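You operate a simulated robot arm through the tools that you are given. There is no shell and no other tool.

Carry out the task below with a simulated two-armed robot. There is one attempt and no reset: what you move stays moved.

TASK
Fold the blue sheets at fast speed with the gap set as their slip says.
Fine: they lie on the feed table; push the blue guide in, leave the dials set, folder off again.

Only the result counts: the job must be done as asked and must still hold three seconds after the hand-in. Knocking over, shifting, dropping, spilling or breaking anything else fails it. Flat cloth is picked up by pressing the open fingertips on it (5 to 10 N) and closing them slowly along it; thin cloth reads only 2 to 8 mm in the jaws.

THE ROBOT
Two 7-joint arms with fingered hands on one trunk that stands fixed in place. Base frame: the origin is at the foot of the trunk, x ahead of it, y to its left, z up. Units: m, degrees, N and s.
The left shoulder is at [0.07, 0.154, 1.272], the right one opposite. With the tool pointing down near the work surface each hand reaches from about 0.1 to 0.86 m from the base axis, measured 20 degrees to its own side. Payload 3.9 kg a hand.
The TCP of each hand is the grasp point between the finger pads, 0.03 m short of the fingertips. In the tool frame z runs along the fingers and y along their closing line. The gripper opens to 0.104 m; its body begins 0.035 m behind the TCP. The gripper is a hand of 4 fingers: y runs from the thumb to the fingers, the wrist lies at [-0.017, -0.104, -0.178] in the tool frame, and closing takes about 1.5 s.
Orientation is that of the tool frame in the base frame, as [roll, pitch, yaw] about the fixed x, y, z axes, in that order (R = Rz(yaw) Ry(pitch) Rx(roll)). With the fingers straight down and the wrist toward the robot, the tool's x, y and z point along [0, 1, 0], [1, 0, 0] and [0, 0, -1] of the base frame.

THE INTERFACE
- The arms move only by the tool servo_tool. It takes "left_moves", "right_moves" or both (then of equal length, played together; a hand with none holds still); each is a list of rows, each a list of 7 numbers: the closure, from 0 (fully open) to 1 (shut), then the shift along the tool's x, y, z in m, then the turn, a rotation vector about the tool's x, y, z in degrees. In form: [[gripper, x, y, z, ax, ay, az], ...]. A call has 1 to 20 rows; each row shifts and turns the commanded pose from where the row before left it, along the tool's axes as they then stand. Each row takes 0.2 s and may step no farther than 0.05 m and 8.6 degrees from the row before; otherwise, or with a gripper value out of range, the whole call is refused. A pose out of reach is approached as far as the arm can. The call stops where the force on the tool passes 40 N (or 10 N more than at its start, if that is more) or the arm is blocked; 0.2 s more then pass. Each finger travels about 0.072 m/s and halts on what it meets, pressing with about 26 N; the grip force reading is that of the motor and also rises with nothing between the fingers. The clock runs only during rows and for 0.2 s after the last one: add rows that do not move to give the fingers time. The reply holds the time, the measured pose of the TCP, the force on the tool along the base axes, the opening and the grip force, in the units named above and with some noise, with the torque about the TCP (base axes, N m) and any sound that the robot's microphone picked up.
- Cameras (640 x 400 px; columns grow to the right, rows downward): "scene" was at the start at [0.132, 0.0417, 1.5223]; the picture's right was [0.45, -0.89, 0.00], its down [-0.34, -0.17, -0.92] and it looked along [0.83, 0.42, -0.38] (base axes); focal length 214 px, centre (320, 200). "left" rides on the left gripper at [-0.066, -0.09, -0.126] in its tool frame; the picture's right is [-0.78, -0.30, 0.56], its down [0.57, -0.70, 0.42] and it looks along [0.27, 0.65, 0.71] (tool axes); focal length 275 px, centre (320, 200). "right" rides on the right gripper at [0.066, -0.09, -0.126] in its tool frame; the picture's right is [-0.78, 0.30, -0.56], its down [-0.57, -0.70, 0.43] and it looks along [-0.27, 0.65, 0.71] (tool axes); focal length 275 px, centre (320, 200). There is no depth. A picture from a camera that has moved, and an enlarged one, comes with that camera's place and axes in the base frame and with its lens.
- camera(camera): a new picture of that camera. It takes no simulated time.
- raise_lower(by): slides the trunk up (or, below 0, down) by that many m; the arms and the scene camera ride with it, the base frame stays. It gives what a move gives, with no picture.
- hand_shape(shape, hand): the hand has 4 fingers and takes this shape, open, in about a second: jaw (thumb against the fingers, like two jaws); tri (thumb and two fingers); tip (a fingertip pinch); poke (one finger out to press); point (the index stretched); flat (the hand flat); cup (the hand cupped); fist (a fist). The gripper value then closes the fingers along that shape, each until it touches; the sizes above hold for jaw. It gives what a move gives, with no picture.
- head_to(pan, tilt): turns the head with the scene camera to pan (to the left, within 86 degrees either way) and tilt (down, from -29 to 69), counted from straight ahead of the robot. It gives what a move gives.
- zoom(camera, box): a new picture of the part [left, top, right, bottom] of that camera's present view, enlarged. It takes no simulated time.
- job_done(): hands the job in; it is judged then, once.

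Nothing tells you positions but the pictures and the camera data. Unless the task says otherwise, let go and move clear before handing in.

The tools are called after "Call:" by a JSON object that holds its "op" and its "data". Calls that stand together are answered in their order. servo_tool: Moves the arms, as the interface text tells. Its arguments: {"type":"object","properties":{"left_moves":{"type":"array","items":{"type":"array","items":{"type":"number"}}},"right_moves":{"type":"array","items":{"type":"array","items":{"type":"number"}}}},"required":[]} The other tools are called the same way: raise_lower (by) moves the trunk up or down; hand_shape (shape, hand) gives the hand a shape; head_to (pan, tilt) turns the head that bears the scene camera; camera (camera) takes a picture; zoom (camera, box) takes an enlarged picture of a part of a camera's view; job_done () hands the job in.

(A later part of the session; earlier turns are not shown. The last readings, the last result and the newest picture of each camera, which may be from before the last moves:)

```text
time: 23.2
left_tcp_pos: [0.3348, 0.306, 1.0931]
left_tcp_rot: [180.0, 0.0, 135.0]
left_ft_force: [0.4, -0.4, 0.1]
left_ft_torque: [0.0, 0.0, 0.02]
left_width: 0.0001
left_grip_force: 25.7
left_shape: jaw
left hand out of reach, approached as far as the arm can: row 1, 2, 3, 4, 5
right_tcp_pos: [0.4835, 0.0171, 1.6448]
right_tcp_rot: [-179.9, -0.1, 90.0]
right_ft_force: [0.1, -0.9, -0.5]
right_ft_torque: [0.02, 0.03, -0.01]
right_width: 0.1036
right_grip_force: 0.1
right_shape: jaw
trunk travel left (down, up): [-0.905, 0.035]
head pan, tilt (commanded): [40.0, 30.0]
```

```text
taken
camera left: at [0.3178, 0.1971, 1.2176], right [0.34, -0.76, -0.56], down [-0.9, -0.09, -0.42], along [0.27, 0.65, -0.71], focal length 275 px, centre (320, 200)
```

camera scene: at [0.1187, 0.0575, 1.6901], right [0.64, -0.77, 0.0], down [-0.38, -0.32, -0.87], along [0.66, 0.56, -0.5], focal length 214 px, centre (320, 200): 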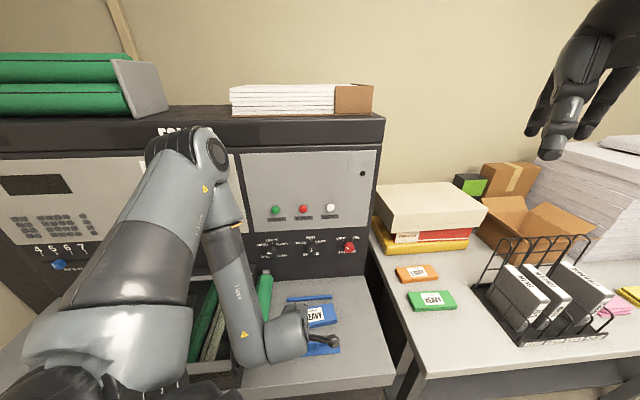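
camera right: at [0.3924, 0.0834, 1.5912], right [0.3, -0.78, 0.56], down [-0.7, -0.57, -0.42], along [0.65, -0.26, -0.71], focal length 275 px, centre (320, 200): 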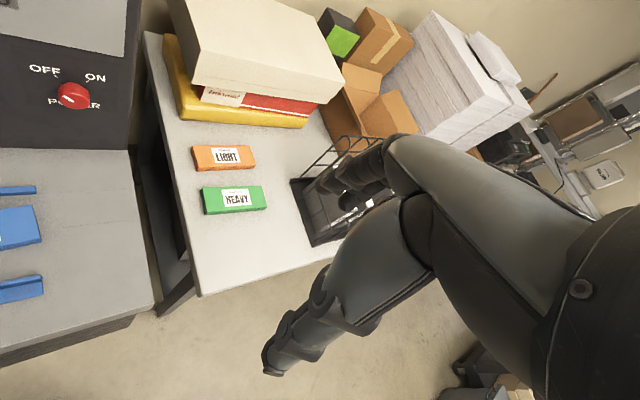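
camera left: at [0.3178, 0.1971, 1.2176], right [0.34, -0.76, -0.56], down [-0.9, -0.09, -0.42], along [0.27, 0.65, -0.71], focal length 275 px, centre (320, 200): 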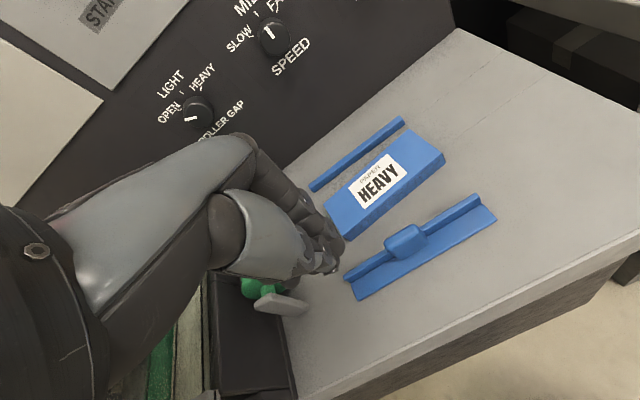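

Call:
{"op": "servo_tool", "data": {"left_moves": [[1, 0, 0, 0, 0, 0, 8], [1, 0, 0, 0, 0, 0, 8], [1, 0, 0, 0, 0, 0, 8], [1, 0, 0, 0, 0, 0, 8], [1, 0, 0, 0, 0, 0, 8], [1, 0, 0, 0, 0, 0, 5], [1, 0, 0, 0.02, 0, 0, 0], [1, 0, 0, 0.02, 0, 0, 0]]}}

Call:
{"op": "camera", "data": {"camera": "scene"}}

```text
time: 25.0
left_tcp_pos: [0.3394, 0.3054, 1.0645]
left_tcp_rot: [-179.8, -0.2, 89.9]
left_ft_force: [0.4, -0.5, 0.5]
left_ft_torque: [-0.03, 0.02, -0.01]
left_width: 0.0
left_grip_force: 26.0
left_shape: jaw
left hand out of reach, approached as far as the arm can: row 8
right_tcp_pos: [0.488, 0.0128, 1.6423]
right_tcp_rot: [-179.7, -0.2, 90.0]
right_ft_force: [0.8, 0.5, 0.5]
right_ft_torque: [0.02, 0.03, 0.04]
right_width: 0.1037
right_grip_force: 0.1
right_shape: jaw
trunk travel left (down, up): [-0.905, 0.035]
head pan, tilt (commanded): [40.0, 30.0]
```

```text
taken
camera scene: at [0.1243, 0.0539, 1.6897], right [0.64, -0.77, 0.0], down [-0.39, -0.32, -0.87], along [0.66, 0.56, -0.5], focal length 214 px, centre (320, 200)
```

scene: 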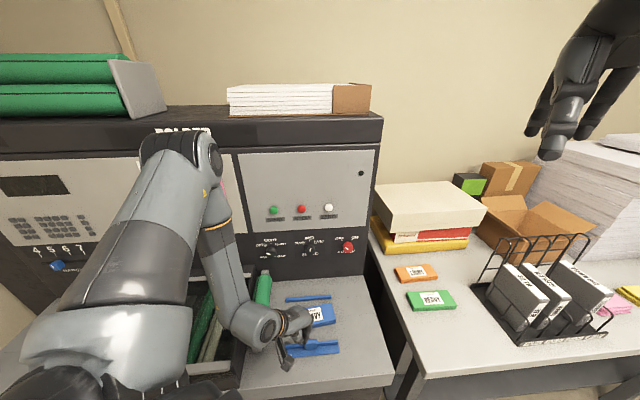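

The left arm stays cramped this close, while the right arm reaches this spot more comfortably. I retract the left arm up and to the left and use the right hand for the guide.

Call:
{"op": "servo_tool", "data": {"left_moves": [[1, 0.0, 0, -0.04, 0, 0, 0], [1, 0.0, 0, -0.04, 0, 0, 0], [1, 0.015, 0, -0.04, 0, 0, 0], [1, 0.03, 0, -0.04, 0, 0, 0], [1, 0.03, 0, -0.04, 0, 0, 0], [1, 0.03, 0, -0.03, 0, 0, 0], [1, 0.03, 0, -0.03, 0, 0, 0], [1, 0.02, 0, -0.03, 0, 0, 0], [1, 0.02, 0, -0.03, 0, 0, 0], [1, 0.02, 0, -0.03, 0, 0, 0]]}}

Call:
{"op": "camera", "data": {"camera": "scene"}}

```text
time: 27.2
left_tcp_pos: [0.3724, 0.5208, 1.3701]
left_tcp_rot: [-179.8, -0.1, 89.9]
left_ft_force: [0.5, 0.0, 0.1]
left_ft_torque: [-0.01, 0.01, 0.05]
left_width: 0.0
left_grip_force: 26.5
left_shape: jaw
left hand out of reach, approached as far as the arm can: row 3, 5, 6, 7, 8, 9
right_tcp_pos: [0.4854, 0.0149, 1.6432]
right_tcp_rot: [-179.8, 0.0, 90.0]
right_ft_force: [0.6, 0.2, -0.5]
right_ft_torque: [0.02, 0.0, 0.05]
right_width: 0.1043
right_grip_force: 0.1
right_shape: jaw
trunk travel left (down, up): [-0.905, 0.035]
head pan, tilt (commanded): [40.0, 30.0]
```

```text
taken
camera scene: at [0.1218, 0.0553, 1.6898], right [0.64, -0.77, 0.0], down [-0.39, -0.32, -0.87], along [0.66, 0.56, -0.5], focal length 214 px, centre (320, 200)
```

scene: 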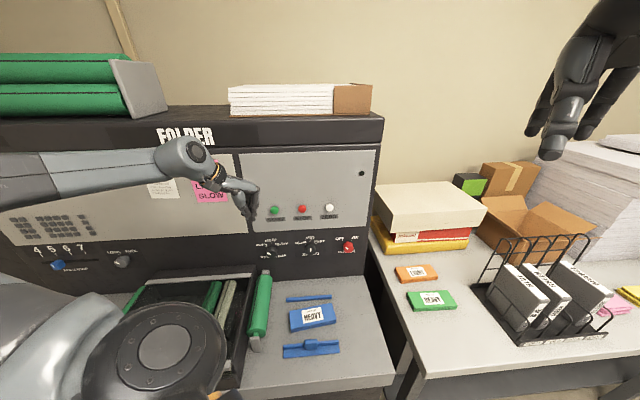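

Call:
{"op": "servo_tool", "data": {"right_moves": [[1, 0, 0, 0.03, 0, 0, -8], [1, 0, 0, 0.03, 0, 0, -8], [1, 0, 0, 0.03, 0, 0, -8], [1, 0, 0, 0.03, 0, 0, -8], [1, 0, 0, 0.03, 0, 0, -8], [1, 0, 0, 0.03, 0, 0, -5], [1, 0.028, 0.008, 0.035, 0, 0, 0], [1, 0.028, 0.008, 0.035, 0, 0, 0], [1, 0.028, 0.008, 0.035, 0, 0, 0], [1, 0.028, 0.008, 0.035, 0, 0, 0], [1, 0.028, 0.008, 0.035, 0, 0, 0], [1, 0.028, 0.008, 0.035, 0, 0, 0], [1, 0.028, 0.008, 0.035, 0, 0, 0], [1, 0.028, 0.008, 0.035, 0, 0, 0]]}}

Call:
{"op": "camera", "data": {"camera": "scene"}}

Call:
{"op": "camera", "data": {"camera": "right"}}

```text
time: 30.2
left_tcp_pos: [0.3685, 0.524, 1.37]
left_tcp_rot: [180.0, 0.0, 90.0]
left_ft_force: [-0.2, 0.4, 0.0]
left_ft_torque: [-0.05, 0.02, -0.05]
left_width: 0.0001
left_grip_force: 26.2
left_shape: jaw
right_tcp_pos: [0.3671, 0.2233, 1.1836]
right_tcp_rot: [-179.9, 0.1, 135.0]
right_ft_force: [-0.2, 0.1, -0.1]
right_ft_torque: [0.01, 0.0, 0.0]
right_width: 0.0
right_grip_force: 25.3
right_shape: jaw
trunk travel left (down, up): [-0.905, 0.035]
head pan, tilt (commanded): [40.0, 30.0]
```

```text
taken
camera scene: at [0.1181, 0.0612, 1.69], right [0.64, -0.77, 0.0], down [-0.38, -0.32, -0.87], along [0.66, 0.56, -0.5], focal length 214 px, centre (320, 200)
```

scene: 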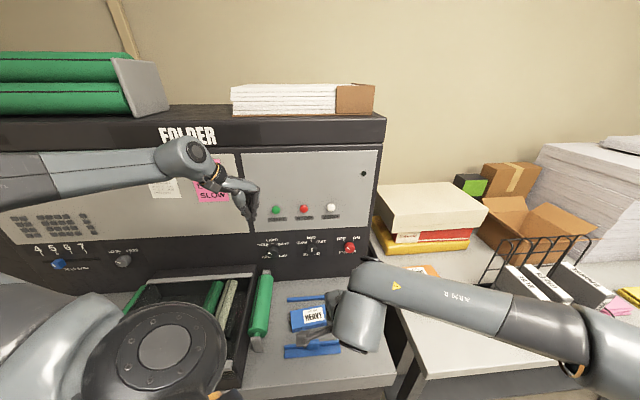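

```text
taken
camera right: at [0.2565, 0.2082, 1.3099], right [0.76, -0.34, 0.56], down [-0.09, -0.9, -0.42], along [0.65, 0.27, -0.71], focal length 275 px, centre (320, 200)
```

right: 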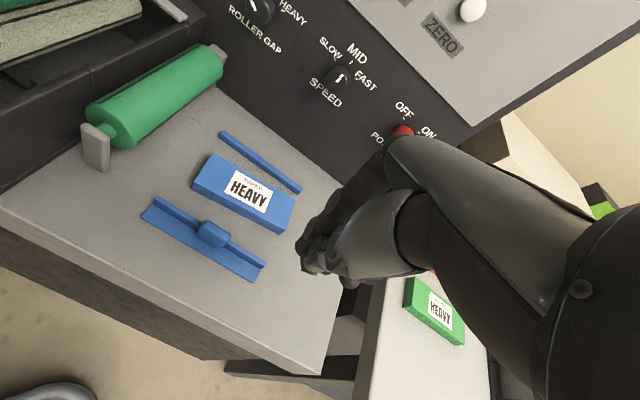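

The right hand reaches the area well. I lower it in front of the guide handle, at about n = 0.42 m along the push direction, and look again.

Call:
{"op": "servo_tool", "data": {"right_moves": [[1, 0.018, 0, 0.03, 0, 0, 0], [1, 0.018, 0, 0.03, 0, 0, 0], [1, 0.017, 0, 0.03, 0, 0, 0], [1, 0, 0, 0.03, 0, 0, 0], [1, 0, 0, 0.03, 0, 0, 0], [1, 0, 0, 0.03, 0, 0, 0], [1, 0, 0, 0.03, 0, 0, 0]]}}

Call:
{"op": "camera", "data": {"camera": "right"}}

Call:
{"op": "zoom", "data": {"camera": "scene", "box": [220, 250, 420, 400]}}

```text
time: 31.8
left_tcp_pos: [0.369, 0.523, 1.3704]
left_tcp_rot: [179.9, 0.1, 90.0]
left_ft_force: [-1.0, 1.0, -0.6]
left_ft_torque: [-0.03, -0.01, -0.01]
left_width: 0.0001
left_grip_force: 26.2
left_shape: jaw
right_tcp_pos: [0.3301, 0.2588, 0.9755]
right_tcp_rot: [-180.0, -0.1, 135.1]
right_ft_force: [-0.4, 1.1, -0.2]
right_ft_torque: [-0.01, 0.0, 0.0]
right_width: 0.0
right_grip_force: 26.1
right_shape: jaw
trunk travel left (down, up): [-0.905, 0.035]
head pan, tilt (commanded): [40.0, 30.0]
```

```text
taken
camera right: at [0.2212, 0.2428, 1.1019], right [0.76, -0.34, 0.56], down [-0.09, -0.9, -0.42], along [0.64, 0.27, -0.71], focal length 275 px, centre (320, 200)
```

right: 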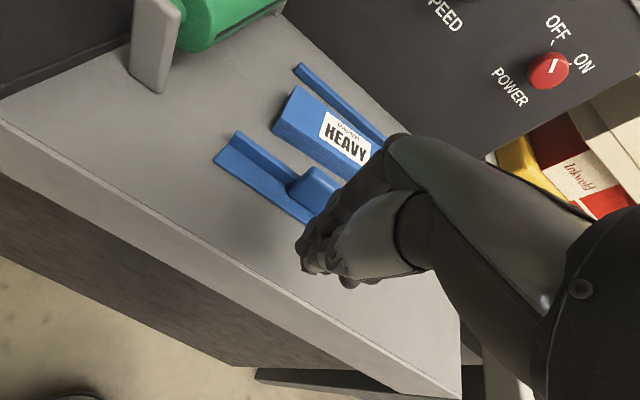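

```text
2.67 times, centred on (320, 325) of scene
camera zoom: at [0.1182, 0.0587, 1.6901], right [0.64, -0.77, 0.0], down [-0.38, -0.32, -0.87], along [0.66, 0.56, -0.5], focal length 572 px, centre (320, -133)
```

zoom: 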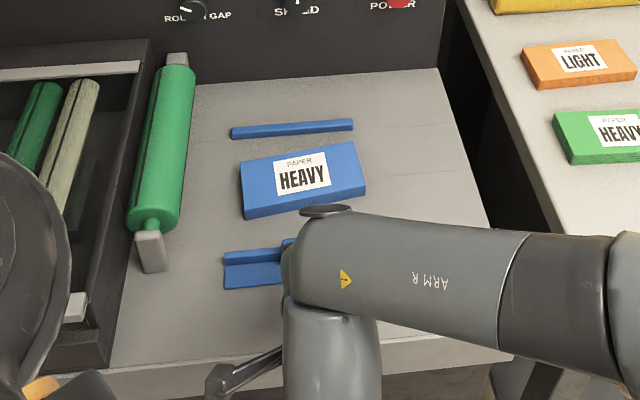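

Call:
{"op": "servo_tool", "data": {"right_moves": [[1, 0.003, 0, 0.02, 0, 0, 0], [1, 0, 0, 0.02, 0, 0, 0], [1, 0, 0, 0.01, 0, 0, 0], [1, 0, 0, 0.005, 0, 0, 0], [1, 0, 0.01, 0, 0, 0, 0], [1, 0, 0.01, 0, 0, 0, 0], [1, 0, 0.01, 0, 0, 0, 0], [1, 0, 0.01, 0, 0, 0, 0]]}}

Call:
{"op": "camera", "data": {"camera": "right"}}

```text
time: 33.8
left_tcp_pos: [0.3684, 0.5226, 1.37]
left_tcp_rot: [179.9, 0.0, 90.0]
left_ft_force: [-0.5, -0.6, 0.5]
left_ft_torque: [0.01, 0.0, 0.0]
left_width: 0.0001
left_grip_force: 25.8
left_shape: jaw
right_tcp_pos: [0.4221, 0.2492, 0.9194]
right_tcp_rot: [179.6, 1.9, 129.4]
right_ft_force: [0.2, 0.0, 0.3]
right_ft_torque: [0.0, 0.02, 0.0]
right_width: 0.0001
right_grip_force: 25.9
right_shape: jaw
trunk travel left (down, up): [-0.905, 0.035]
head pan, tilt (commanded): [40.0, 30.0]
stopped in row 8 (right hand): the arm was blocked; the commanded pose is now the measured one
```

```text
taken
camera right: at [0.3072, 0.246, 1.0423], right [0.71, -0.4, 0.59], down [-0.17, -0.9, -0.41], along [0.69, 0.19, -0.7], focal length 275 px, centre (320, 200)
```

right: 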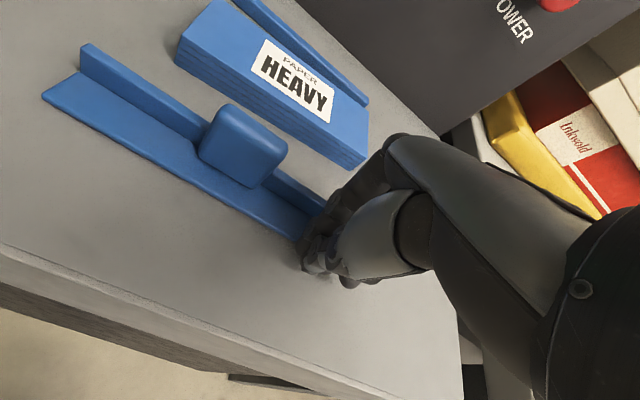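

Call:
{"op": "camera", "data": {"camera": "scene"}}

Call:
{"op": "head_to", "data": {"pan": 30, "tilt": 60}}

Call:
{"op": "camera", "data": {"camera": "scene"}}

Call:
{"op": "camera", "data": {"camera": "left"}}

```text
taken
camera scene: at [0.1184, 0.0584, 1.69], right [0.64, -0.77, 0.0], down [-0.38, -0.32, -0.87], along [0.66, 0.56, -0.5], focal length 214 px, centre (320, 200)
```

scene: 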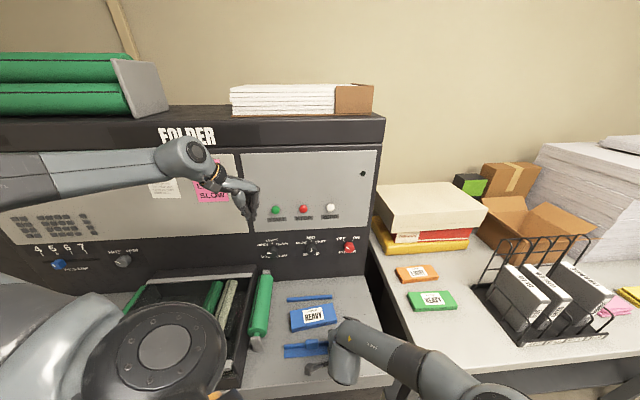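

```text
time: 34.7
left_tcp_pos: [0.3678, 0.5213, 1.3714]
left_tcp_rot: [-180.0, -0.1, 90.0]
left_ft_force: [0.1, 0.4, -0.7]
left_ft_torque: [-0.02, -0.03, -0.02]
left_width: 0.0001
left_grip_force: 26.5
left_shape: jaw
right_tcp_pos: [0.4229, 0.2493, 0.9197]
right_tcp_rot: [179.3, 2.0, 129.5]
right_ft_force: [-0.5, -0.5, -1.4]
right_ft_torque: [0.0, -0.04, 0.01]
right_width: 0.0
right_grip_force: 26.1
right_shape: jaw
trunk travel left (down, up): [-0.905, 0.035]
head pan, tilt (commanded): [30.0, 60.0]
```

```text
taken
camera scene: at [0.1069, 0.0335, 1.648], right [0.5, -0.87, 0.0], down [-0.75, -0.43, -0.5], along [0.43, 0.25, -0.87], focal length 214 px, centre (320, 200)
```

scene: 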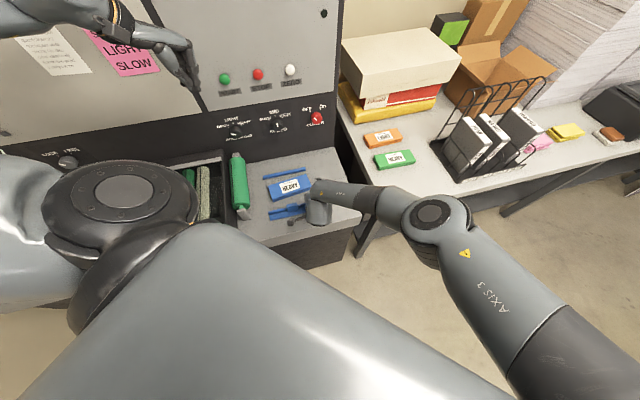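

```text
taken
camera left: at [0.2793, 0.4569, 1.4954], right [-0.3, -0.78, -0.56], down [-0.7, 0.57, -0.42], along [0.65, 0.27, -0.71], focal length 275 px, centre (320, 200)
```

left: 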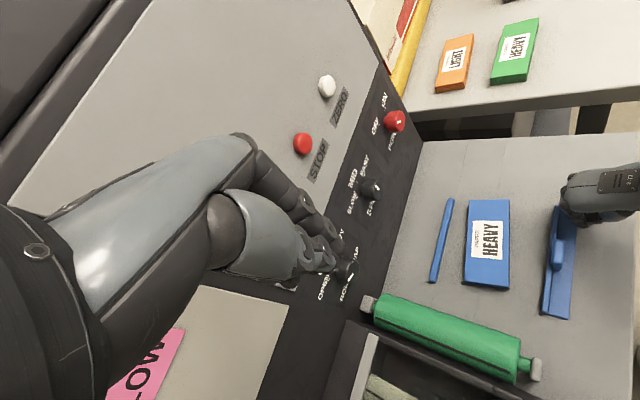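

The right arm swung its elbow and the hand drifted sideways to s≈0.12, but nothing on the table moved. I lift a little, straighten the hand and bring it back to the handle's middle.

Call:
{"op": "servo_tool", "data": {"right_moves": [[1, 0, -0.01, -0.02, 0, 0, -3], [1, 0.01, -0.01, -0.01, 0, 0, -3], [1, 0.015, -0.005, 0, 0, 0, 0], [1, 0.015, 0, 0, 0, 0, 0], [1, 0.015, 0, 0, 0, 0, 0]]}}

Call:
{"op": "camera", "data": {"camera": "scene"}}

Call:
{"op": "camera", "data": {"camera": "right"}}

```text
time: 35.9
left_tcp_pos: [0.37, 0.5226, 1.3703]
left_tcp_rot: [179.9, 0.0, 89.9]
left_ft_force: [-0.9, 0.3, 0.3]
left_ft_torque: [0.01, -0.01, -0.02]
left_width: 0.0
left_grip_force: 25.6
left_shape: jaw
right_tcp_pos: [0.3836, 0.2651, 0.9505]
right_tcp_rot: [179.1, 2.2, 133.7]
right_ft_force: [0.3, -0.2, -1.1]
right_ft_torque: [0.0, 0.02, 0.02]
right_width: 0.0002
right_grip_force: 26.2
right_shape: jaw
trunk travel left (down, up): [-0.905, 0.035]
head pan, tilt (commanded): [30.0, 60.0]
```

```text
taken
camera scene: at [0.1073, 0.0333, 1.6479], right [0.5, -0.87, 0.0], down [-0.75, -0.43, -0.5], along [0.43, 0.25, -0.87], focal length 214 px, centre (320, 200)
```

scene: 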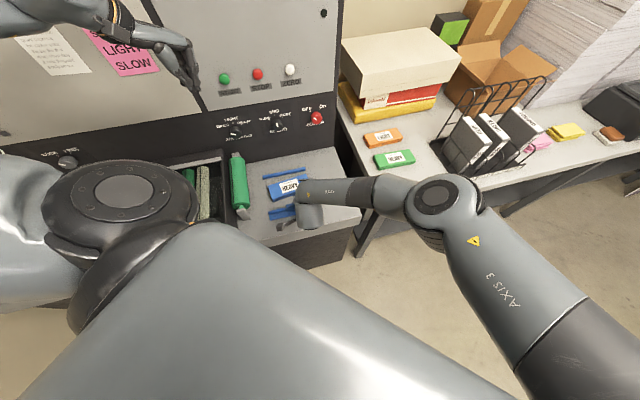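

```text
taken
camera right: at [0.2683, 0.2535, 1.0731], right [0.73, -0.34, 0.59], down [-0.09, -0.91, -0.41], along [0.68, 0.24, -0.69], focal length 275 px, centre (320, 200)
```

right: 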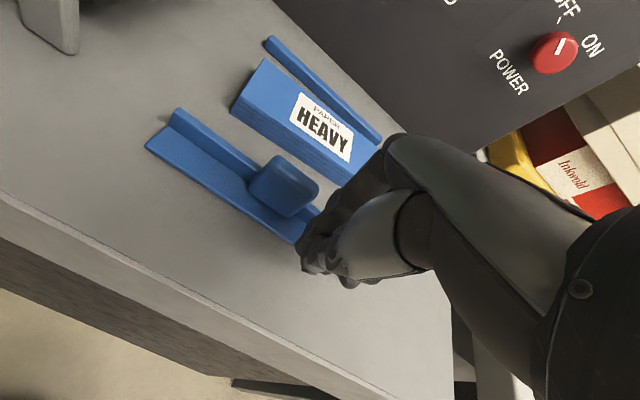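

Call:
{"op": "servo_tool", "data": {"right_moves": [[1, 0.012, -0.007, 0, 0, 0, 0], [1, 0.012, -0.007, 0, 0, 0, 0], [1, 0.012, -0.007, 0, 0, 0, 0], [1, 0, 0, 0.01, 0, 0, 0], [1, 0, 0, 0.01, 0, 0, 0], [1, 0, 0, 0.01, 0, 0, 0]]}}

Call:
{"op": "camera", "data": {"camera": "right"}}

```text
time: 37.5
left_tcp_pos: [0.3695, 0.5234, 1.3697]
left_tcp_rot: [-179.9, -0.1, 89.9]
left_ft_force: [-0.3, -0.4, -0.2]
left_ft_torque: [0.02, 0.01, 0.0]
left_width: 0.0003
left_grip_force: 26.2
left_shape: jaw
right_tcp_pos: [0.3857, 0.2474, 0.9149]
right_tcp_rot: [179.1, 3.9, 130.2]
right_ft_force: [0.1, -0.5, -0.2]
right_ft_torque: [0.0, -0.01, -0.02]
right_width: 0.0
right_grip_force: 26.1
right_shape: jaw
trunk travel left (down, up): [-0.905, 0.035]
head pan, tilt (commanded): [30.0, 60.0]
stopped in row 6 (right hand): the arm was blocked; the commanded pose is now the measured one
```

```text
taken
camera right: at [0.2674, 0.2456, 1.0358], right [0.69, -0.38, 0.61], down [-0.14, -0.91, -0.4], along [0.71, 0.19, -0.68], focal length 275 px, centre (320, 200)
```

right: 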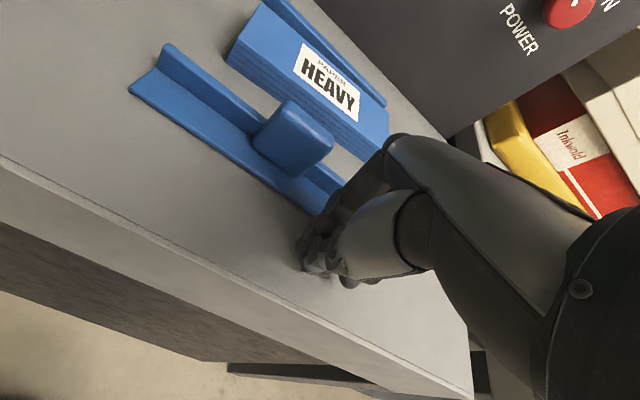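

Call:
{"op": "head_to", "data": {"pan": -20, "tilt": 55}}

Call:
{"op": "camera", "data": {"camera": "scene"}}

Call:
{"op": "head_to", "data": {"pan": 10, "tilt": 69}}

Call:
{"op": "camera", "data": {"camera": "scene"}}

```text
time: 38.7
left_tcp_pos: [0.3695, 0.5228, 1.3703]
left_tcp_rot: [179.9, 0.0, 90.0]
left_ft_force: [0.2, -0.4, 0.1]
left_ft_torque: [0.0, -0.01, 0.01]
left_width: 0.0
left_grip_force: 26.1
left_shape: jaw
right_tcp_pos: [0.3852, 0.2481, 0.9165]
right_tcp_rot: [179.1, 3.9, 130.2]
right_ft_force: [0.9, 0.6, 0.6]
right_ft_torque: [-0.03, 0.01, -0.04]
right_width: 0.0002
right_grip_force: 26.2
right_shape: jaw
trunk travel left (down, up): [-0.905, 0.035]
head pan, tilt (commanded): [-20.0, 55.0]
```

```text
taken
camera scene: at [0.1169, -0.0243, 1.654], right [-0.34, -0.94, 0.0], down [-0.77, 0.28, -0.57], along [0.54, -0.2, -0.82], focal length 214 px, centre (320, 200)
```

scene: 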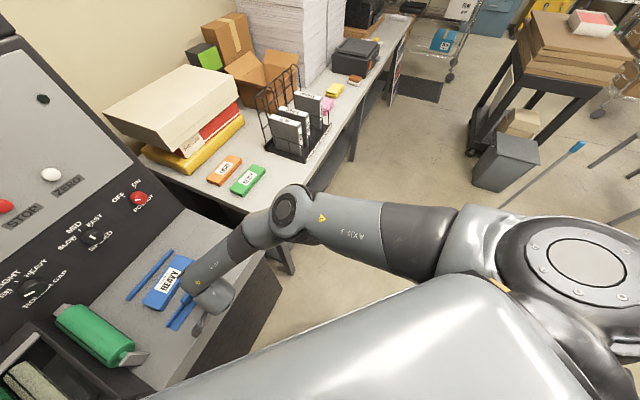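

```text
time: 39.6
left_tcp_pos: [0.3682, 0.5218, 1.3712]
left_tcp_rot: [180.0, 0.0, 90.1]
left_ft_force: [-0.4, 0.4, -0.1]
left_ft_torque: [0.01, -0.01, 0.03]
left_width: 0.0
left_grip_force: 26.2
left_shape: jaw
right_tcp_pos: [0.386, 0.2485, 0.9158]
right_tcp_rot: [179.0, 3.9, 130.3]
right_ft_force: [-0.2, 0.0, -0.7]
right_ft_torque: [-0.02, -0.02, -0.03]
right_width: 0.0001
right_grip_force: 26.1
right_shape: jaw
trunk travel left (down, up): [-0.905, 0.035]
head pan, tilt (commanded): [10.0, 68.8]
```

```text
taken
camera scene: at [0.1042, 0.0098, 1.6386], right [0.17, -0.98, 0.0], down [-0.92, -0.16, -0.36], along [0.36, 0.06, -0.93], focal length 214 px, centre (320, 200)
```

scene: 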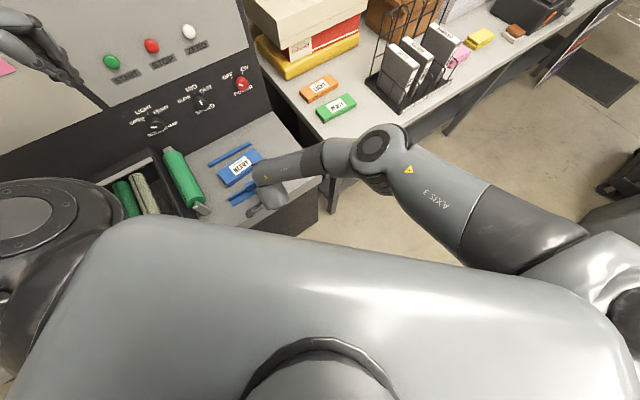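

The arm won't hold the centre spot in this posture, but the hand now sits just in front of the guide at s≈0.10, still within its length. The guide slides straight, so I try pushing it there in small steps.

Call:
{"op": "servo_tool", "data": {"right_moves": [[1, 0.001, 0.01, 0, 0, 0, 0], [1, 0.001, 0.01, 0, 0, 0, 0], [1, 0.001, 0.01, 0, 0, 0, 0], [1, 0.001, 0.01, 0, 0, 0, 0]]}}

Call:
{"op": "camera", "data": {"camera": "right"}}

```text
time: 40.8
left_tcp_pos: [0.3691, 0.5223, 1.3703]
left_tcp_rot: [180.0, -0.1, 90.0]
left_ft_force: [-0.4, 0.5, 0.4]
left_ft_torque: [-0.01, 0.01, 0.0]
left_width: 0.0
left_grip_force: 26.0
left_shape: jaw
right_tcp_pos: [0.4725, 0.23, 0.9161]
right_tcp_rot: [178.6, 6.2, 125.1]
right_ft_force: [0.6, 0.2, 0.5]
right_ft_torque: [0.0, 0.0, 0.03]
right_width: 0.0001
right_grip_force: 25.9
right_shape: jaw
trunk travel left (down, up): [-0.905, 0.035]
head pan, tilt (commanded): [10.0, 68.8]
stopped in row 4 (right hand): the arm was blocked; the commanded pose is now the measured one
```

```text
taken
camera right: at [0.3511, 0.2422, 1.0325], right [0.64, -0.42, 0.65], down [-0.21, -0.9, -0.38], along [0.74, 0.11, -0.66], focal length 275 px, centre (320, 200)
```

right: 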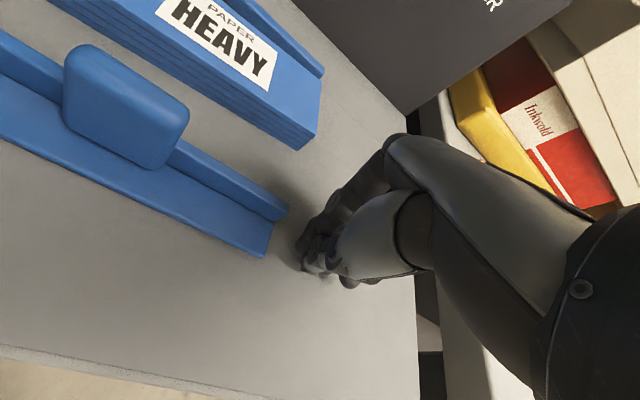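

The right arm also drifts, so this posture with the forearm pointing steeply down is at a wrist limit. I bring both hands back up to their starting posture and then lower the trunk so the forearms work nearly level.

Call:
{"op": "servo_tool", "data": {"right_moves": [[1, 0, -0.01, -0.03, 0, 0, 0], [1, 0, -0.01, -0.04, 0, 0, 0], [1, 0, -0.01, -0.04, 0, 0, 0], [1, 0, -0.01, -0.04, 0, 0, 0], [1, 0, 0, -0.04, 0, 0, 7], [1, 0, 0, -0.04, 0, 0, 7], [1, 0, 0, -0.04, 0, 0, 7], [1, 0, 0, -0.04, 0, 0, 7], [1, 0, 0, -0.04, 0, 0, 7], [1, 0, 0, -0.04, 0, 0, 0]], "left_moves": [[1, 0, 0, -0.03, 0, 0, 0], [1, 0, 0, -0.03, 0, 0, 0], [1, 0, 0, -0.03, 0, 0, 0], [1, 0, 0, -0.03, 0, 0, 0], [1, 0, 0, -0.03, 0, 0, 0], [1, 0, 0, -0.03, 0, 0, 0], [1, 0, 0, -0.03, 0, 0, 0], [1, -0.02, -0.01, -0.02, 0, 0, 0], [1, -0.03, -0.02, -0.01, 0, 0, 0], [1, -0.03, -0.02, -0.01, 0, 0, 0]]}}

Call:
{"op": "head_to", "data": {"pan": 25, "tilt": 40}}

Call:
{"op": "camera", "data": {"camera": "scene"}}

```text
time: 43.0
left_tcp_pos: [0.316, 0.4396, 1.6224]
left_tcp_rot: [-179.9, -0.1, 90.1]
left_ft_force: [0.3, 0.5, 0.5]
left_ft_torque: [0.01, -0.01, 0.01]
left_width: 0.0001
left_grip_force: 26.0
left_shape: jaw
right_tcp_pos: [0.4, 0.238, 1.3042]
right_tcp_rot: [175.2, 4.0, 90.3]
right_ft_force: [-0.3, -0.5, 0.1]
right_ft_torque: [-0.02, 0.01, -0.01]
right_width: 0.0001
right_grip_force: 26.0
right_shape: jaw
trunk travel left (down, up): [-0.905, 0.035]
head pan, tilt (commanded): [10.0, 68.8]
```

```text
time: 44.0
left_tcp_pos: [0.321, 0.4405, 1.6217]
left_tcp_rot: [-179.8, 0.0, 90.0]
left_ft_force: [0.6, 0.5, -0.4]
left_ft_torque: [-0.03, -0.01, 0.0]
left_width: 0.0
left_grip_force: 25.8
left_shape: jaw
right_tcp_pos: [0.404, 0.238, 1.3022]
right_tcp_rot: [175.4, 4.3, 90.4]
right_ft_force: [-0.7, -0.6, 0.6]
right_ft_torque: [0.0, 0.0, 0.02]
right_width: 0.0001
right_grip_force: 25.8
right_shape: jaw
trunk travel left (down, up): [-0.905, 0.035]
head pan, tilt (commanded): [25.0, 40.0]
```

```text
taken
camera scene: at [0.1268, 0.036, 1.6746], right [0.42, -0.91, 0.0], down [-0.58, -0.27, -0.77], along [0.69, 0.32, -0.64], focal length 214 px, centre (320, 200)
```

scene: 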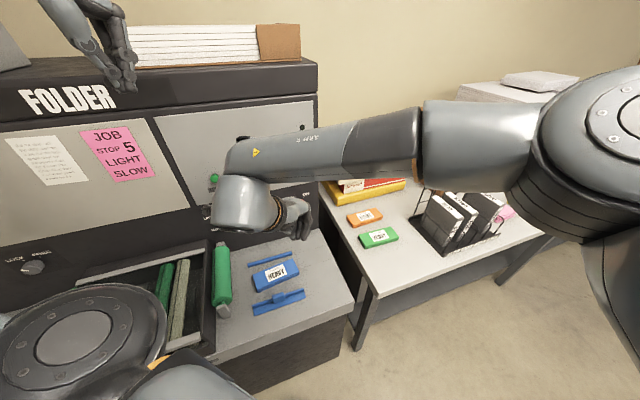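

Both arms are back in good postures and nothing was disturbed. I set the right hand above the spot in front of the handle at this height, then lower the whole trunk straight down.

Call:
{"op": "servo_tool", "data": {"right_moves": [[1, 0, 0, 0, 4.6, 4.3, 0], [1, 0, 0, 0, 0, 0, -8], [1, 0, 0, 0, 0, 0, -8], [1, 0, 0, 0, 0, 0, -8], [1, 0, 0, 0, 0, 0, -8], [1, 0, 0, 0, 0, 0, -8], [1, 0, 0, 0, 0, 0, -5], [1, 0.015, -0.007, 0, 0, 0, 0], [1, 0.015, -0.007, 0, 0, 0, 0], [1, 0.015, -0.007, 0, 0, 0, 0], [1, 0.015, -0.007, 0, 0, 0, 0], [1, 0, 0, 0, 0, 0, 0]]}}

Call:
{"op": "camera", "data": {"camera": "scene"}}

```text
time: 46.6
left_tcp_pos: [0.3186, 0.4409, 1.6213]
left_tcp_rot: [-180.0, 0.0, 90.0]
left_ft_force: [0.4, 0.3, 0.7]
left_ft_torque: [-0.07, 0.0, -0.01]
left_width: 0.0001
left_grip_force: 26.4
left_shape: jaw
right_tcp_pos: [0.3413, 0.262, 1.3033]
right_tcp_rot: [179.9, -0.1, 135.5]
right_ft_force: [0.6, 0.9, 0.1]
right_ft_torque: [-0.05, 0.01, 0.03]
right_width: 0.0
right_grip_force: 26.2
right_shape: jaw
trunk travel left (down, up): [-0.905, 0.035]
head pan, tilt (commanded): [25.0, 40.0]
```

```text
taken
camera scene: at [0.126, 0.0364, 1.6747], right [0.42, -0.91, 0.0], down [-0.58, -0.27, -0.77], along [0.69, 0.32, -0.64], focal length 214 px, centre (320, 200)
```

scene: 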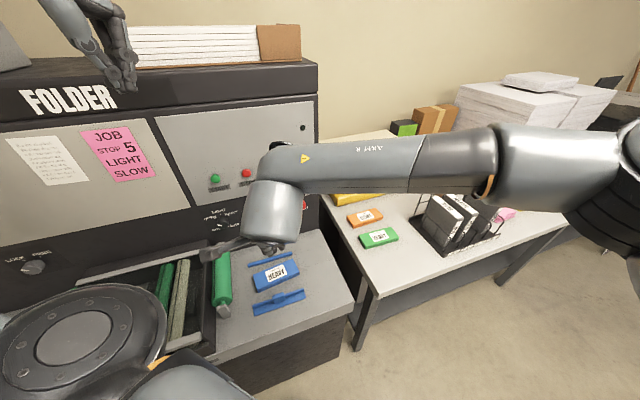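

Call:
{"op": "raise_lower", "data": {"by": -0.2}}

Call:
{"op": "raise_lower", "data": {"by": -0.13}}

Call:
{"op": "camera", "data": {"camera": "scene"}}

Call:
{"op": "camera", "data": {"camera": "right"}}

```text
time: 48.7
left_tcp_pos: [0.3193, 0.4402, 1.4216]
left_tcp_rot: [-180.0, 0.0, 89.9]
left_ft_force: [-0.5, -0.3, 0.1]
left_ft_torque: [0.05, -0.03, 0.0]
left_width: 0.0
left_grip_force: 25.9
left_shape: jaw
right_tcp_pos: [0.3411, 0.261, 1.1034]
right_tcp_rot: [179.9, -0.1, 135.5]
right_ft_force: [0.2, -0.1, -0.1]
right_ft_torque: [-0.01, 0.01, 0.0]
right_width: 0.0
right_grip_force: 25.5
right_shape: jaw
trunk travel left (down, up): [-0.705, 0.235]
head pan, tilt (commanded): [25.0, 40.0]
```

```text
time: 50.3
left_tcp_pos: [0.3192, 0.4414, 1.2925]
left_tcp_rot: [180.0, 0.1, 90.0]
left_ft_force: [-0.1, 0.5, 0.2]
left_ft_torque: [-0.01, -0.01, -0.02]
left_width: 0.0
left_grip_force: 26.0
left_shape: jaw
right_tcp_pos: [0.3418, 0.2608, 0.9746]
right_tcp_rot: [179.9, -0.1, 135.5]
right_ft_force: [-0.2, -0.2, 0.6]
right_ft_torque: [0.0, 0.03, -0.01]
right_width: 0.0
right_grip_force: 26.3
right_shape: jaw
trunk travel left (down, up): [-0.575, 0.365]
head pan, tilt (commanded): [25.0, 40.0]
```

```text
taken
camera scene: at [0.1261, 0.0359, 1.3448], right [0.42, -0.91, 0.0], down [-0.58, -0.27, -0.77], along [0.69, 0.32, -0.64], focal length 214 px, centre (320, 200)
```

scene: 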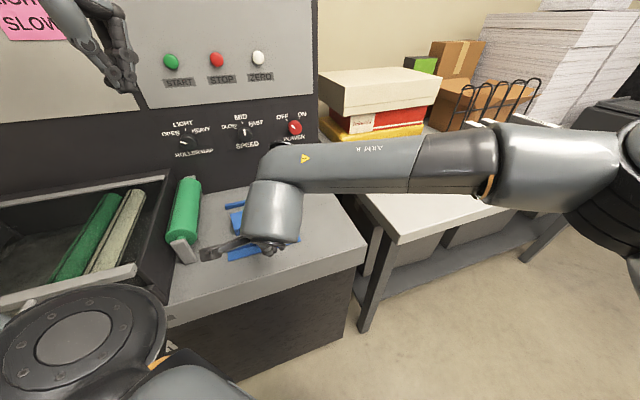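

```text
taken
camera right: at [0.2313, 0.2431, 1.0997], right [0.76, -0.33, 0.56], down [-0.08, -0.9, -0.43], along [0.64, 0.28, -0.71], focal length 275 px, centre (320, 200)
```

right: 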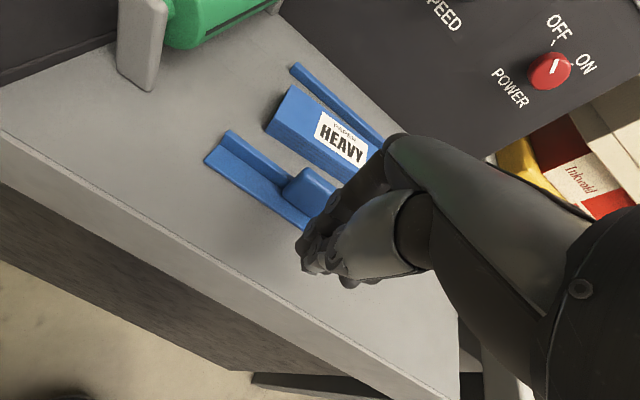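

The trunk is now at a good height and the right hand is in front of the handle. I lower the fingertips near the plate and start pushing toward the panel.

Call:
{"op": "servo_tool", "data": {"right_moves": [[1, 0.004, 0, 0.02, 0, 0, 0], [1, 0.004, 0, 0.02, 0, 0, 0], [1, 0, 0, 0.01, 0, 0, 0], [1, 0, 0.01, 0, 0, 0, 0], [1, 0, 0.01, 0, 0, 0, 0], [1, 0, 0.01, 0, 0, 0, 0]]}}

Call:
{"op": "camera", "data": {"camera": "right"}}

```text
time: 51.7
left_tcp_pos: [0.3194, 0.4414, 1.2913]
left_tcp_rot: [180.0, 0.0, 90.1]
left_ft_force: [-0.8, 0.1, 0.6]
left_ft_torque: [0.02, 0.02, -0.02]
left_width: 0.0
left_grip_force: 26.4
left_shape: jaw
right_tcp_pos: [0.3579, 0.2879, 0.9235]
right_tcp_rot: [179.8, -0.1, 135.6]
right_ft_force: [0.4, -0.2, -0.1]
right_ft_torque: [-0.03, 0.0, 0.01]
right_width: 0.0001
right_grip_force: 26.3
right_shape: jaw
trunk travel left (down, up): [-0.575, 0.365]
head pan, tilt (commanded): [25.0, 40.0]
```

```text
taken
camera right: at [0.247, 0.2707, 1.0502], right [0.76, -0.33, 0.56], down [-0.08, -0.9, -0.43], along [0.64, 0.28, -0.71], focal length 275 px, centre (320, 200)
```

right: 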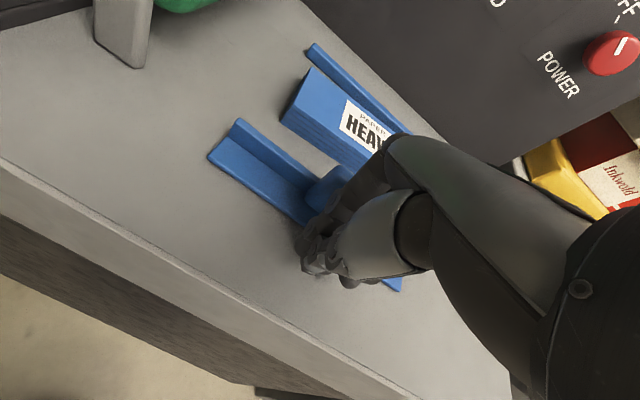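

Call:
{"op": "servo_tool", "data": {"right_moves": [[1, 0, 0.01, 0, 0, 0, 0], [1, 0, 0.01, 0, 0, 0, 0], [1, 0, 0.01, 0, 0, 0, 0], [1, 0, 0.01, 0, 0, 0, 0], [1, 0, 0.005, 0, 0, 0, 0]]}}

Call:
{"op": "camera", "data": {"camera": "right"}}

```text
time: 52.9
left_tcp_pos: [0.3191, 0.4413, 1.2921]
left_tcp_rot: [-180.0, 0.0, 90.0]
left_ft_force: [-0.3, 0.3, 0.0]
left_ft_torque: [0.03, -0.01, 0.01]
left_width: 0.0001
left_grip_force: 25.9
left_shape: jaw
right_tcp_pos: [0.387, 0.3198, 0.9237]
right_tcp_rot: [179.8, -0.1, 135.5]
right_ft_force: [-1.3, 0.0, 0.9]
right_ft_torque: [0.01, 0.0, -0.05]
right_width: 0.0
right_grip_force: 26.6
right_shape: jaw
trunk travel left (down, up): [-0.575, 0.365]
head pan, tilt (commanded): [25.0, 40.0]
```

```text
taken
camera right: at [0.2783, 0.3017, 1.05], right [0.76, -0.33, 0.56], down [-0.08, -0.9, -0.43], along [0.64, 0.28, -0.71], focal length 275 px, centre (320, 200)
```

right: 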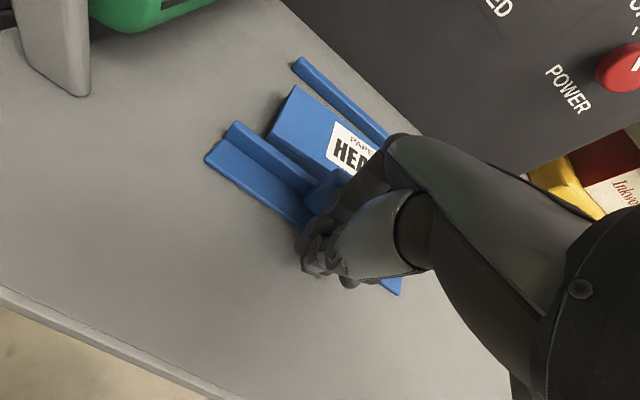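

The guide slides with almost no force and its gap to the sheets is closing. I continue in small steps.

Call:
{"op": "servo_tool", "data": {"right_moves": [[1, 0, 0.01, 0, 0, 0, 0], [1, 0, 0.01, 0, 0, 0, 0], [1, 0, 0.01, 0, 0, 0, 0]]}}

Call:
{"op": "camera", "data": {"camera": "right"}}

Call:
{"op": "camera", "data": {"camera": "left"}}

```text
time: 53.7
left_tcp_pos: [0.3178, 0.4404, 1.2915]
left_tcp_rot: [-179.9, 0.0, 89.9]
left_ft_force: [-0.6, 0.2, 0.6]
left_ft_torque: [-0.01, 0.01, 0.0]
left_width: 0.0
left_grip_force: 26.5
left_shape: jaw
right_tcp_pos: [0.4104, 0.3407, 0.9244]
right_tcp_rot: [179.9, 0.0, 135.5]
right_ft_force: [-1.9, -2.4, 2.5]
right_ft_torque: [0.06, -0.08, -0.06]
right_width: 0.0001
right_grip_force: 26.3
right_shape: jaw
trunk travel left (down, up): [-0.575, 0.365]
head pan, tilt (commanded): [25.0, 40.0]
```

```text
taken
camera right: at [0.2997, 0.3229, 1.05], right [0.76, -0.33, 0.56], down [-0.08, -0.9, -0.43], along [0.64, 0.28, -0.71], focal length 275 px, centre (320, 200)
```

right: 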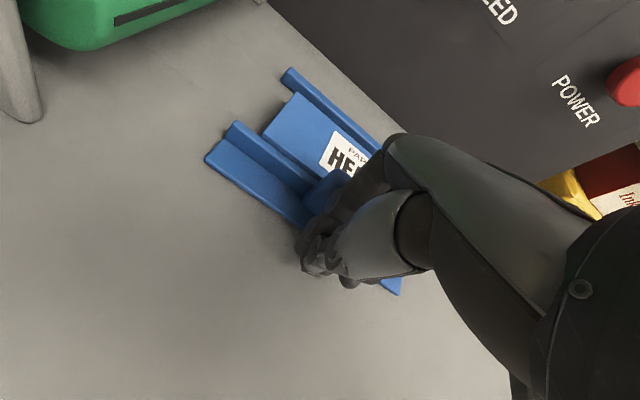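

```text
taken
camera left: at [0.2287, 0.3753, 1.4172], right [-0.3, -0.78, -0.56], down [-0.7, 0.57, -0.42], along [0.65, 0.27, -0.71], focal length 275 px, centre (320, 200)
```

left: 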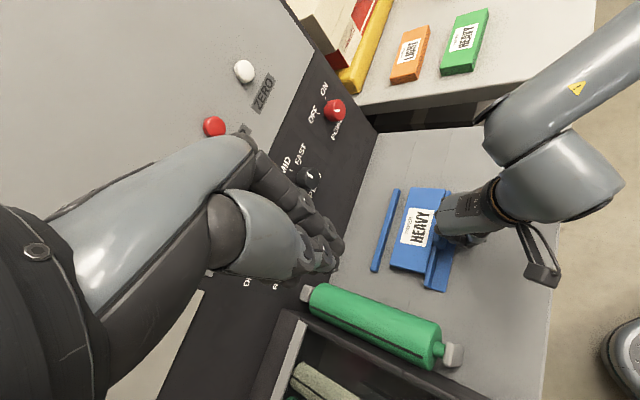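

Call:
{"op": "servo_tool", "data": {"right_moves": [[1, 0, 0.006, 0, 0, 0, 0], [1, 0, 0.006, 0, 0, 0, 0], [1, 0, 0, 0, 0, 0, 0]]}}

Call:
{"op": "zoom", "data": {"camera": "left", "box": [340, 150, 540, 310]}}

Call:
{"op": "zoom", "data": {"camera": "right", "box": [180, 40, 440, 240]}}

```text
time: 54.5
left_tcp_pos: [0.3181, 0.44, 1.2917]
left_tcp_rot: [-180.0, 0.0, 90.0]
left_ft_force: [-0.4, 0.4, -0.1]
left_ft_torque: [-0.01, 0.0, 0.02]
left_width: 0.0003
left_grip_force: 26.1
left_shape: jaw
right_tcp_pos: [0.4174, 0.3496, 0.9247]
right_tcp_rot: [180.0, -0.1, 135.5]
right_ft_force: [-0.8, -1.8, 0.5]
right_ft_torque: [0.0, -0.03, -0.06]
right_width: 0.0
right_grip_force: 26.1
right_shape: jaw
trunk travel left (down, up): [-0.575, 0.365]
head pan, tilt (commanded): [25.0, 40.0]
```

```text
2.50 times, centred on (440, 230) of left
camera zoom: at [0.229, 0.375, 1.4172], right [-0.3, -0.78, -0.56], down [-0.7, 0.57, -0.42], along [0.65, 0.27, -0.71], focal length 688 px, centre (20, 125)
```

zoom: 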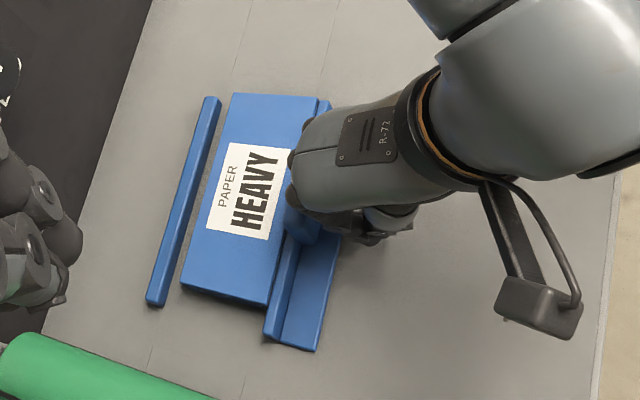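

```text
2.00 times, centred on (310, 140) of right
camera zoom: at [0.3077, 0.3318, 1.0502], right [0.76, -0.33, 0.56], down [-0.08, -0.9, -0.43], along [0.64, 0.28, -0.71], focal length 551 px, centre (340, 320)
```

zoom: 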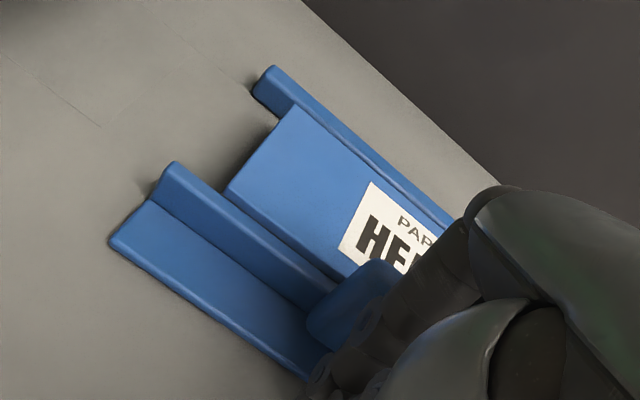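

Call:
{"op": "servo_tool", "data": {"right_moves": [[1, 0, 0.005, 0, 0, 0, 0], [1, 0, 0.005, 0, 0, 0, 0], [1, 0, 0, 0, 0, 0, 0]]}}

Call:
{"op": "zoom", "data": {"camera": "left", "box": [340, 150, 540, 310]}}

Call:
{"op": "zoom", "data": {"camera": "right", "box": [180, 40, 440, 240]}}

```text
time: 55.3
left_tcp_pos: [0.318, 0.4398, 1.2919]
left_tcp_rot: [-180.0, -0.1, 90.0]
left_ft_force: [1.1, 0.3, -0.5]
left_ft_torque: [-0.02, 0.01, 0.0]
left_width: 0.0
left_grip_force: 26.6
left_shape: jaw
right_tcp_pos: [0.4248, 0.358, 0.924]
right_tcp_rot: [179.8, -0.2, 135.5]
right_ft_force: [-1.2, -2.2, 1.4]
right_ft_torque: [0.01, -0.04, -0.09]
right_width: 0.0
right_grip_force: 25.6
right_shape: jaw
trunk travel left (down, up): [-0.575, 0.365]
head pan, tilt (commanded): [25.0, 40.0]
```

```text
2.50 times, centred on (440, 230) of left
camera zoom: at [0.2289, 0.3749, 1.4172], right [-0.3, -0.78, -0.56], down [-0.7, 0.57, -0.42], along [0.65, 0.27, -0.71], focal length 688 px, centre (20, 125)
```

zoom: 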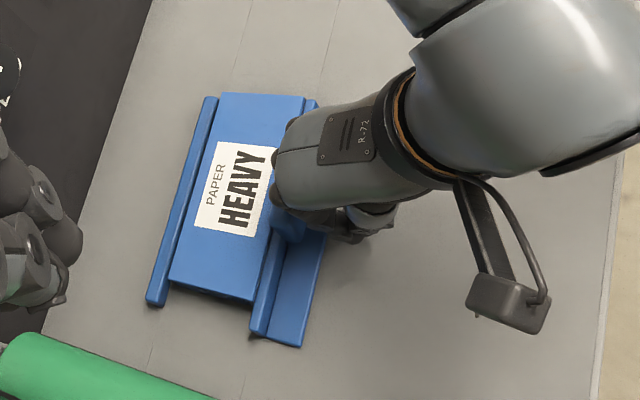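

```text
2.00 times, centred on (310, 140) of right
camera zoom: at [0.3143, 0.3397, 1.0505], right [0.76, -0.33, 0.56], down [-0.08, -0.9, -0.43], along [0.64, 0.28, -0.71], focal length 551 px, centre (340, 320)
```

zoom: 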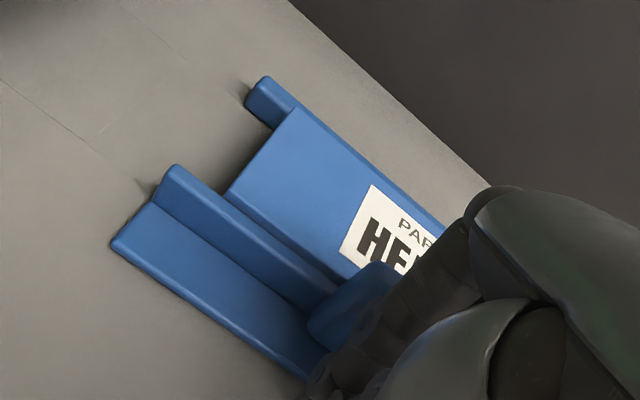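

Call:
{"op": "servo_tool", "data": {"right_moves": [[1, 0, 0.003, 0, 0, 0, 0], [1, 0, 0.003, 0, 0, 0, 0], [1, 0, 0, 0, 0, 0, 0]]}}

Call:
{"op": "zoom", "data": {"camera": "left", "box": [360, 170, 480, 290]}}

```text
time: 56.1
left_tcp_pos: [0.3175, 0.4391, 1.2932]
left_tcp_rot: [179.9, 0.0, 90.1]
left_ft_force: [0.7, 1.1, 0.5]
left_ft_torque: [-0.02, 0.04, 0.03]
left_width: 0.0
left_grip_force: 25.9
left_shape: jaw
right_tcp_pos: [0.4274, 0.3584, 0.9256]
right_tcp_rot: [179.8, 0.0, 135.5]
right_ft_force: [-8.2, -9.2, 1.6]
right_ft_torque: [0.08, -0.15, -0.13]
right_width: 0.0
right_grip_force: 25.9
right_shape: jaw
trunk travel left (down, up): [-0.575, 0.365]
head pan, tilt (commanded): [25.0, 40.0]
```

```text
3.33 times, centred on (420, 230) of left
camera zoom: at [0.2271, 0.373, 1.4181], right [-0.3, -0.77, -0.56], down [-0.7, 0.57, -0.42], along [0.65, 0.27, -0.71], focal length 918 px, centre (-13, 100)
```

zoom: 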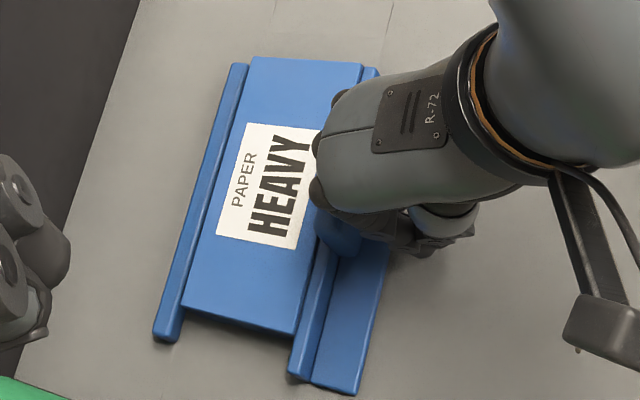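

The push force rose to about 12 N: the stack sits square between the guide and the fixed rail. I back the right hand off, lift it clear and check.

Call:
{"op": "servo_tool", "data": {"right_moves": [[1, 0, -0.01, 0, 0, 0, 0], [1, 0, -0.015, 0, 0, 0, 0], [1, 0, -0.02, -0.01, 0, 0, 0], [1, 0, -0.02, -0.03, 0, 0, 0], [1, 0, 0, -0.04, 0, 0, 0], [1, 0, 0, -0.04, 0, 0, 0], [1, -0.03, 0, -0.04, 0, 0, 0], [1, -0.03, 0, -0.04, 0, 0, 0], [1, -0.04, 0, -0.04, 0, 0, 0], [1, -0.04, 0, -0.03, 0, 0, 0]]}}

Call:
{"op": "camera", "data": {"camera": "left"}}

Call:
{"op": "camera", "data": {"camera": "right"}}

Call:
{"op": "camera", "data": {"camera": "scene"}}

```text
refused: row 9 steps farther than a row can; nothing moved
```

```text
taken
camera left: at [0.2271, 0.373, 1.4181], right [-0.3, -0.77, -0.56], down [-0.7, 0.57, -0.42], along [0.65, 0.27, -0.71], focal length 275 px, centre (320, 200)
```

left: 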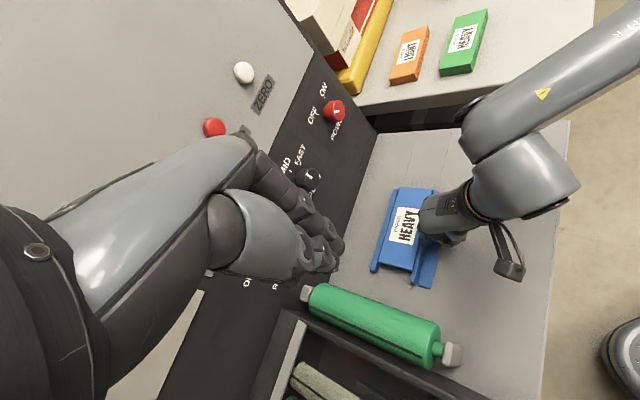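

```text
taken
camera right: at [0.3166, 0.3419, 1.0508], right [0.76, -0.33, 0.56], down [-0.08, -0.9, -0.43], along [0.64, 0.28, -0.71], focal length 275 px, centre (320, 200)
```

right: 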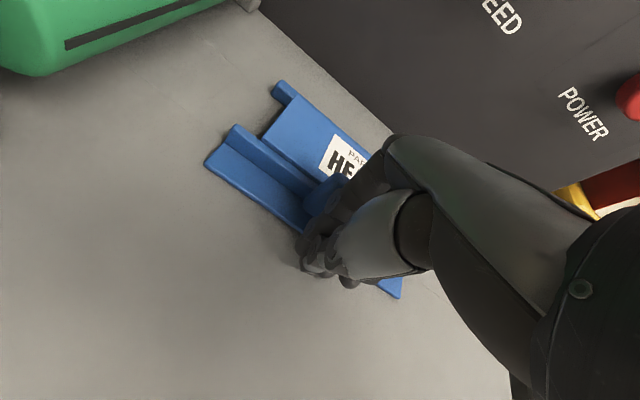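

```text
taken
camera scene: at [0.1241, 0.0338, 1.345], right [0.42, -0.91, 0.0], down [-0.58, -0.27, -0.77], along [0.7, 0.32, -0.64], focal length 214 px, centre (320, 200)
```

scene: 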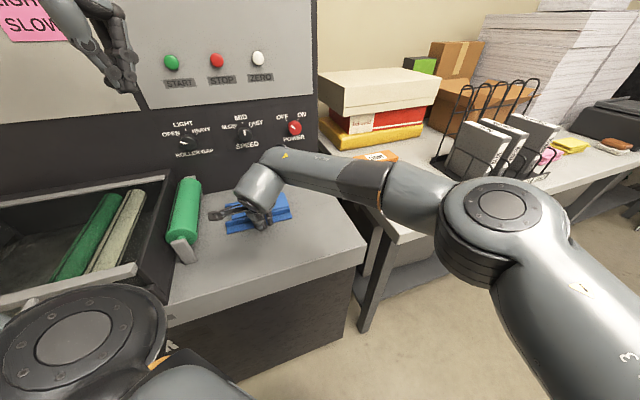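

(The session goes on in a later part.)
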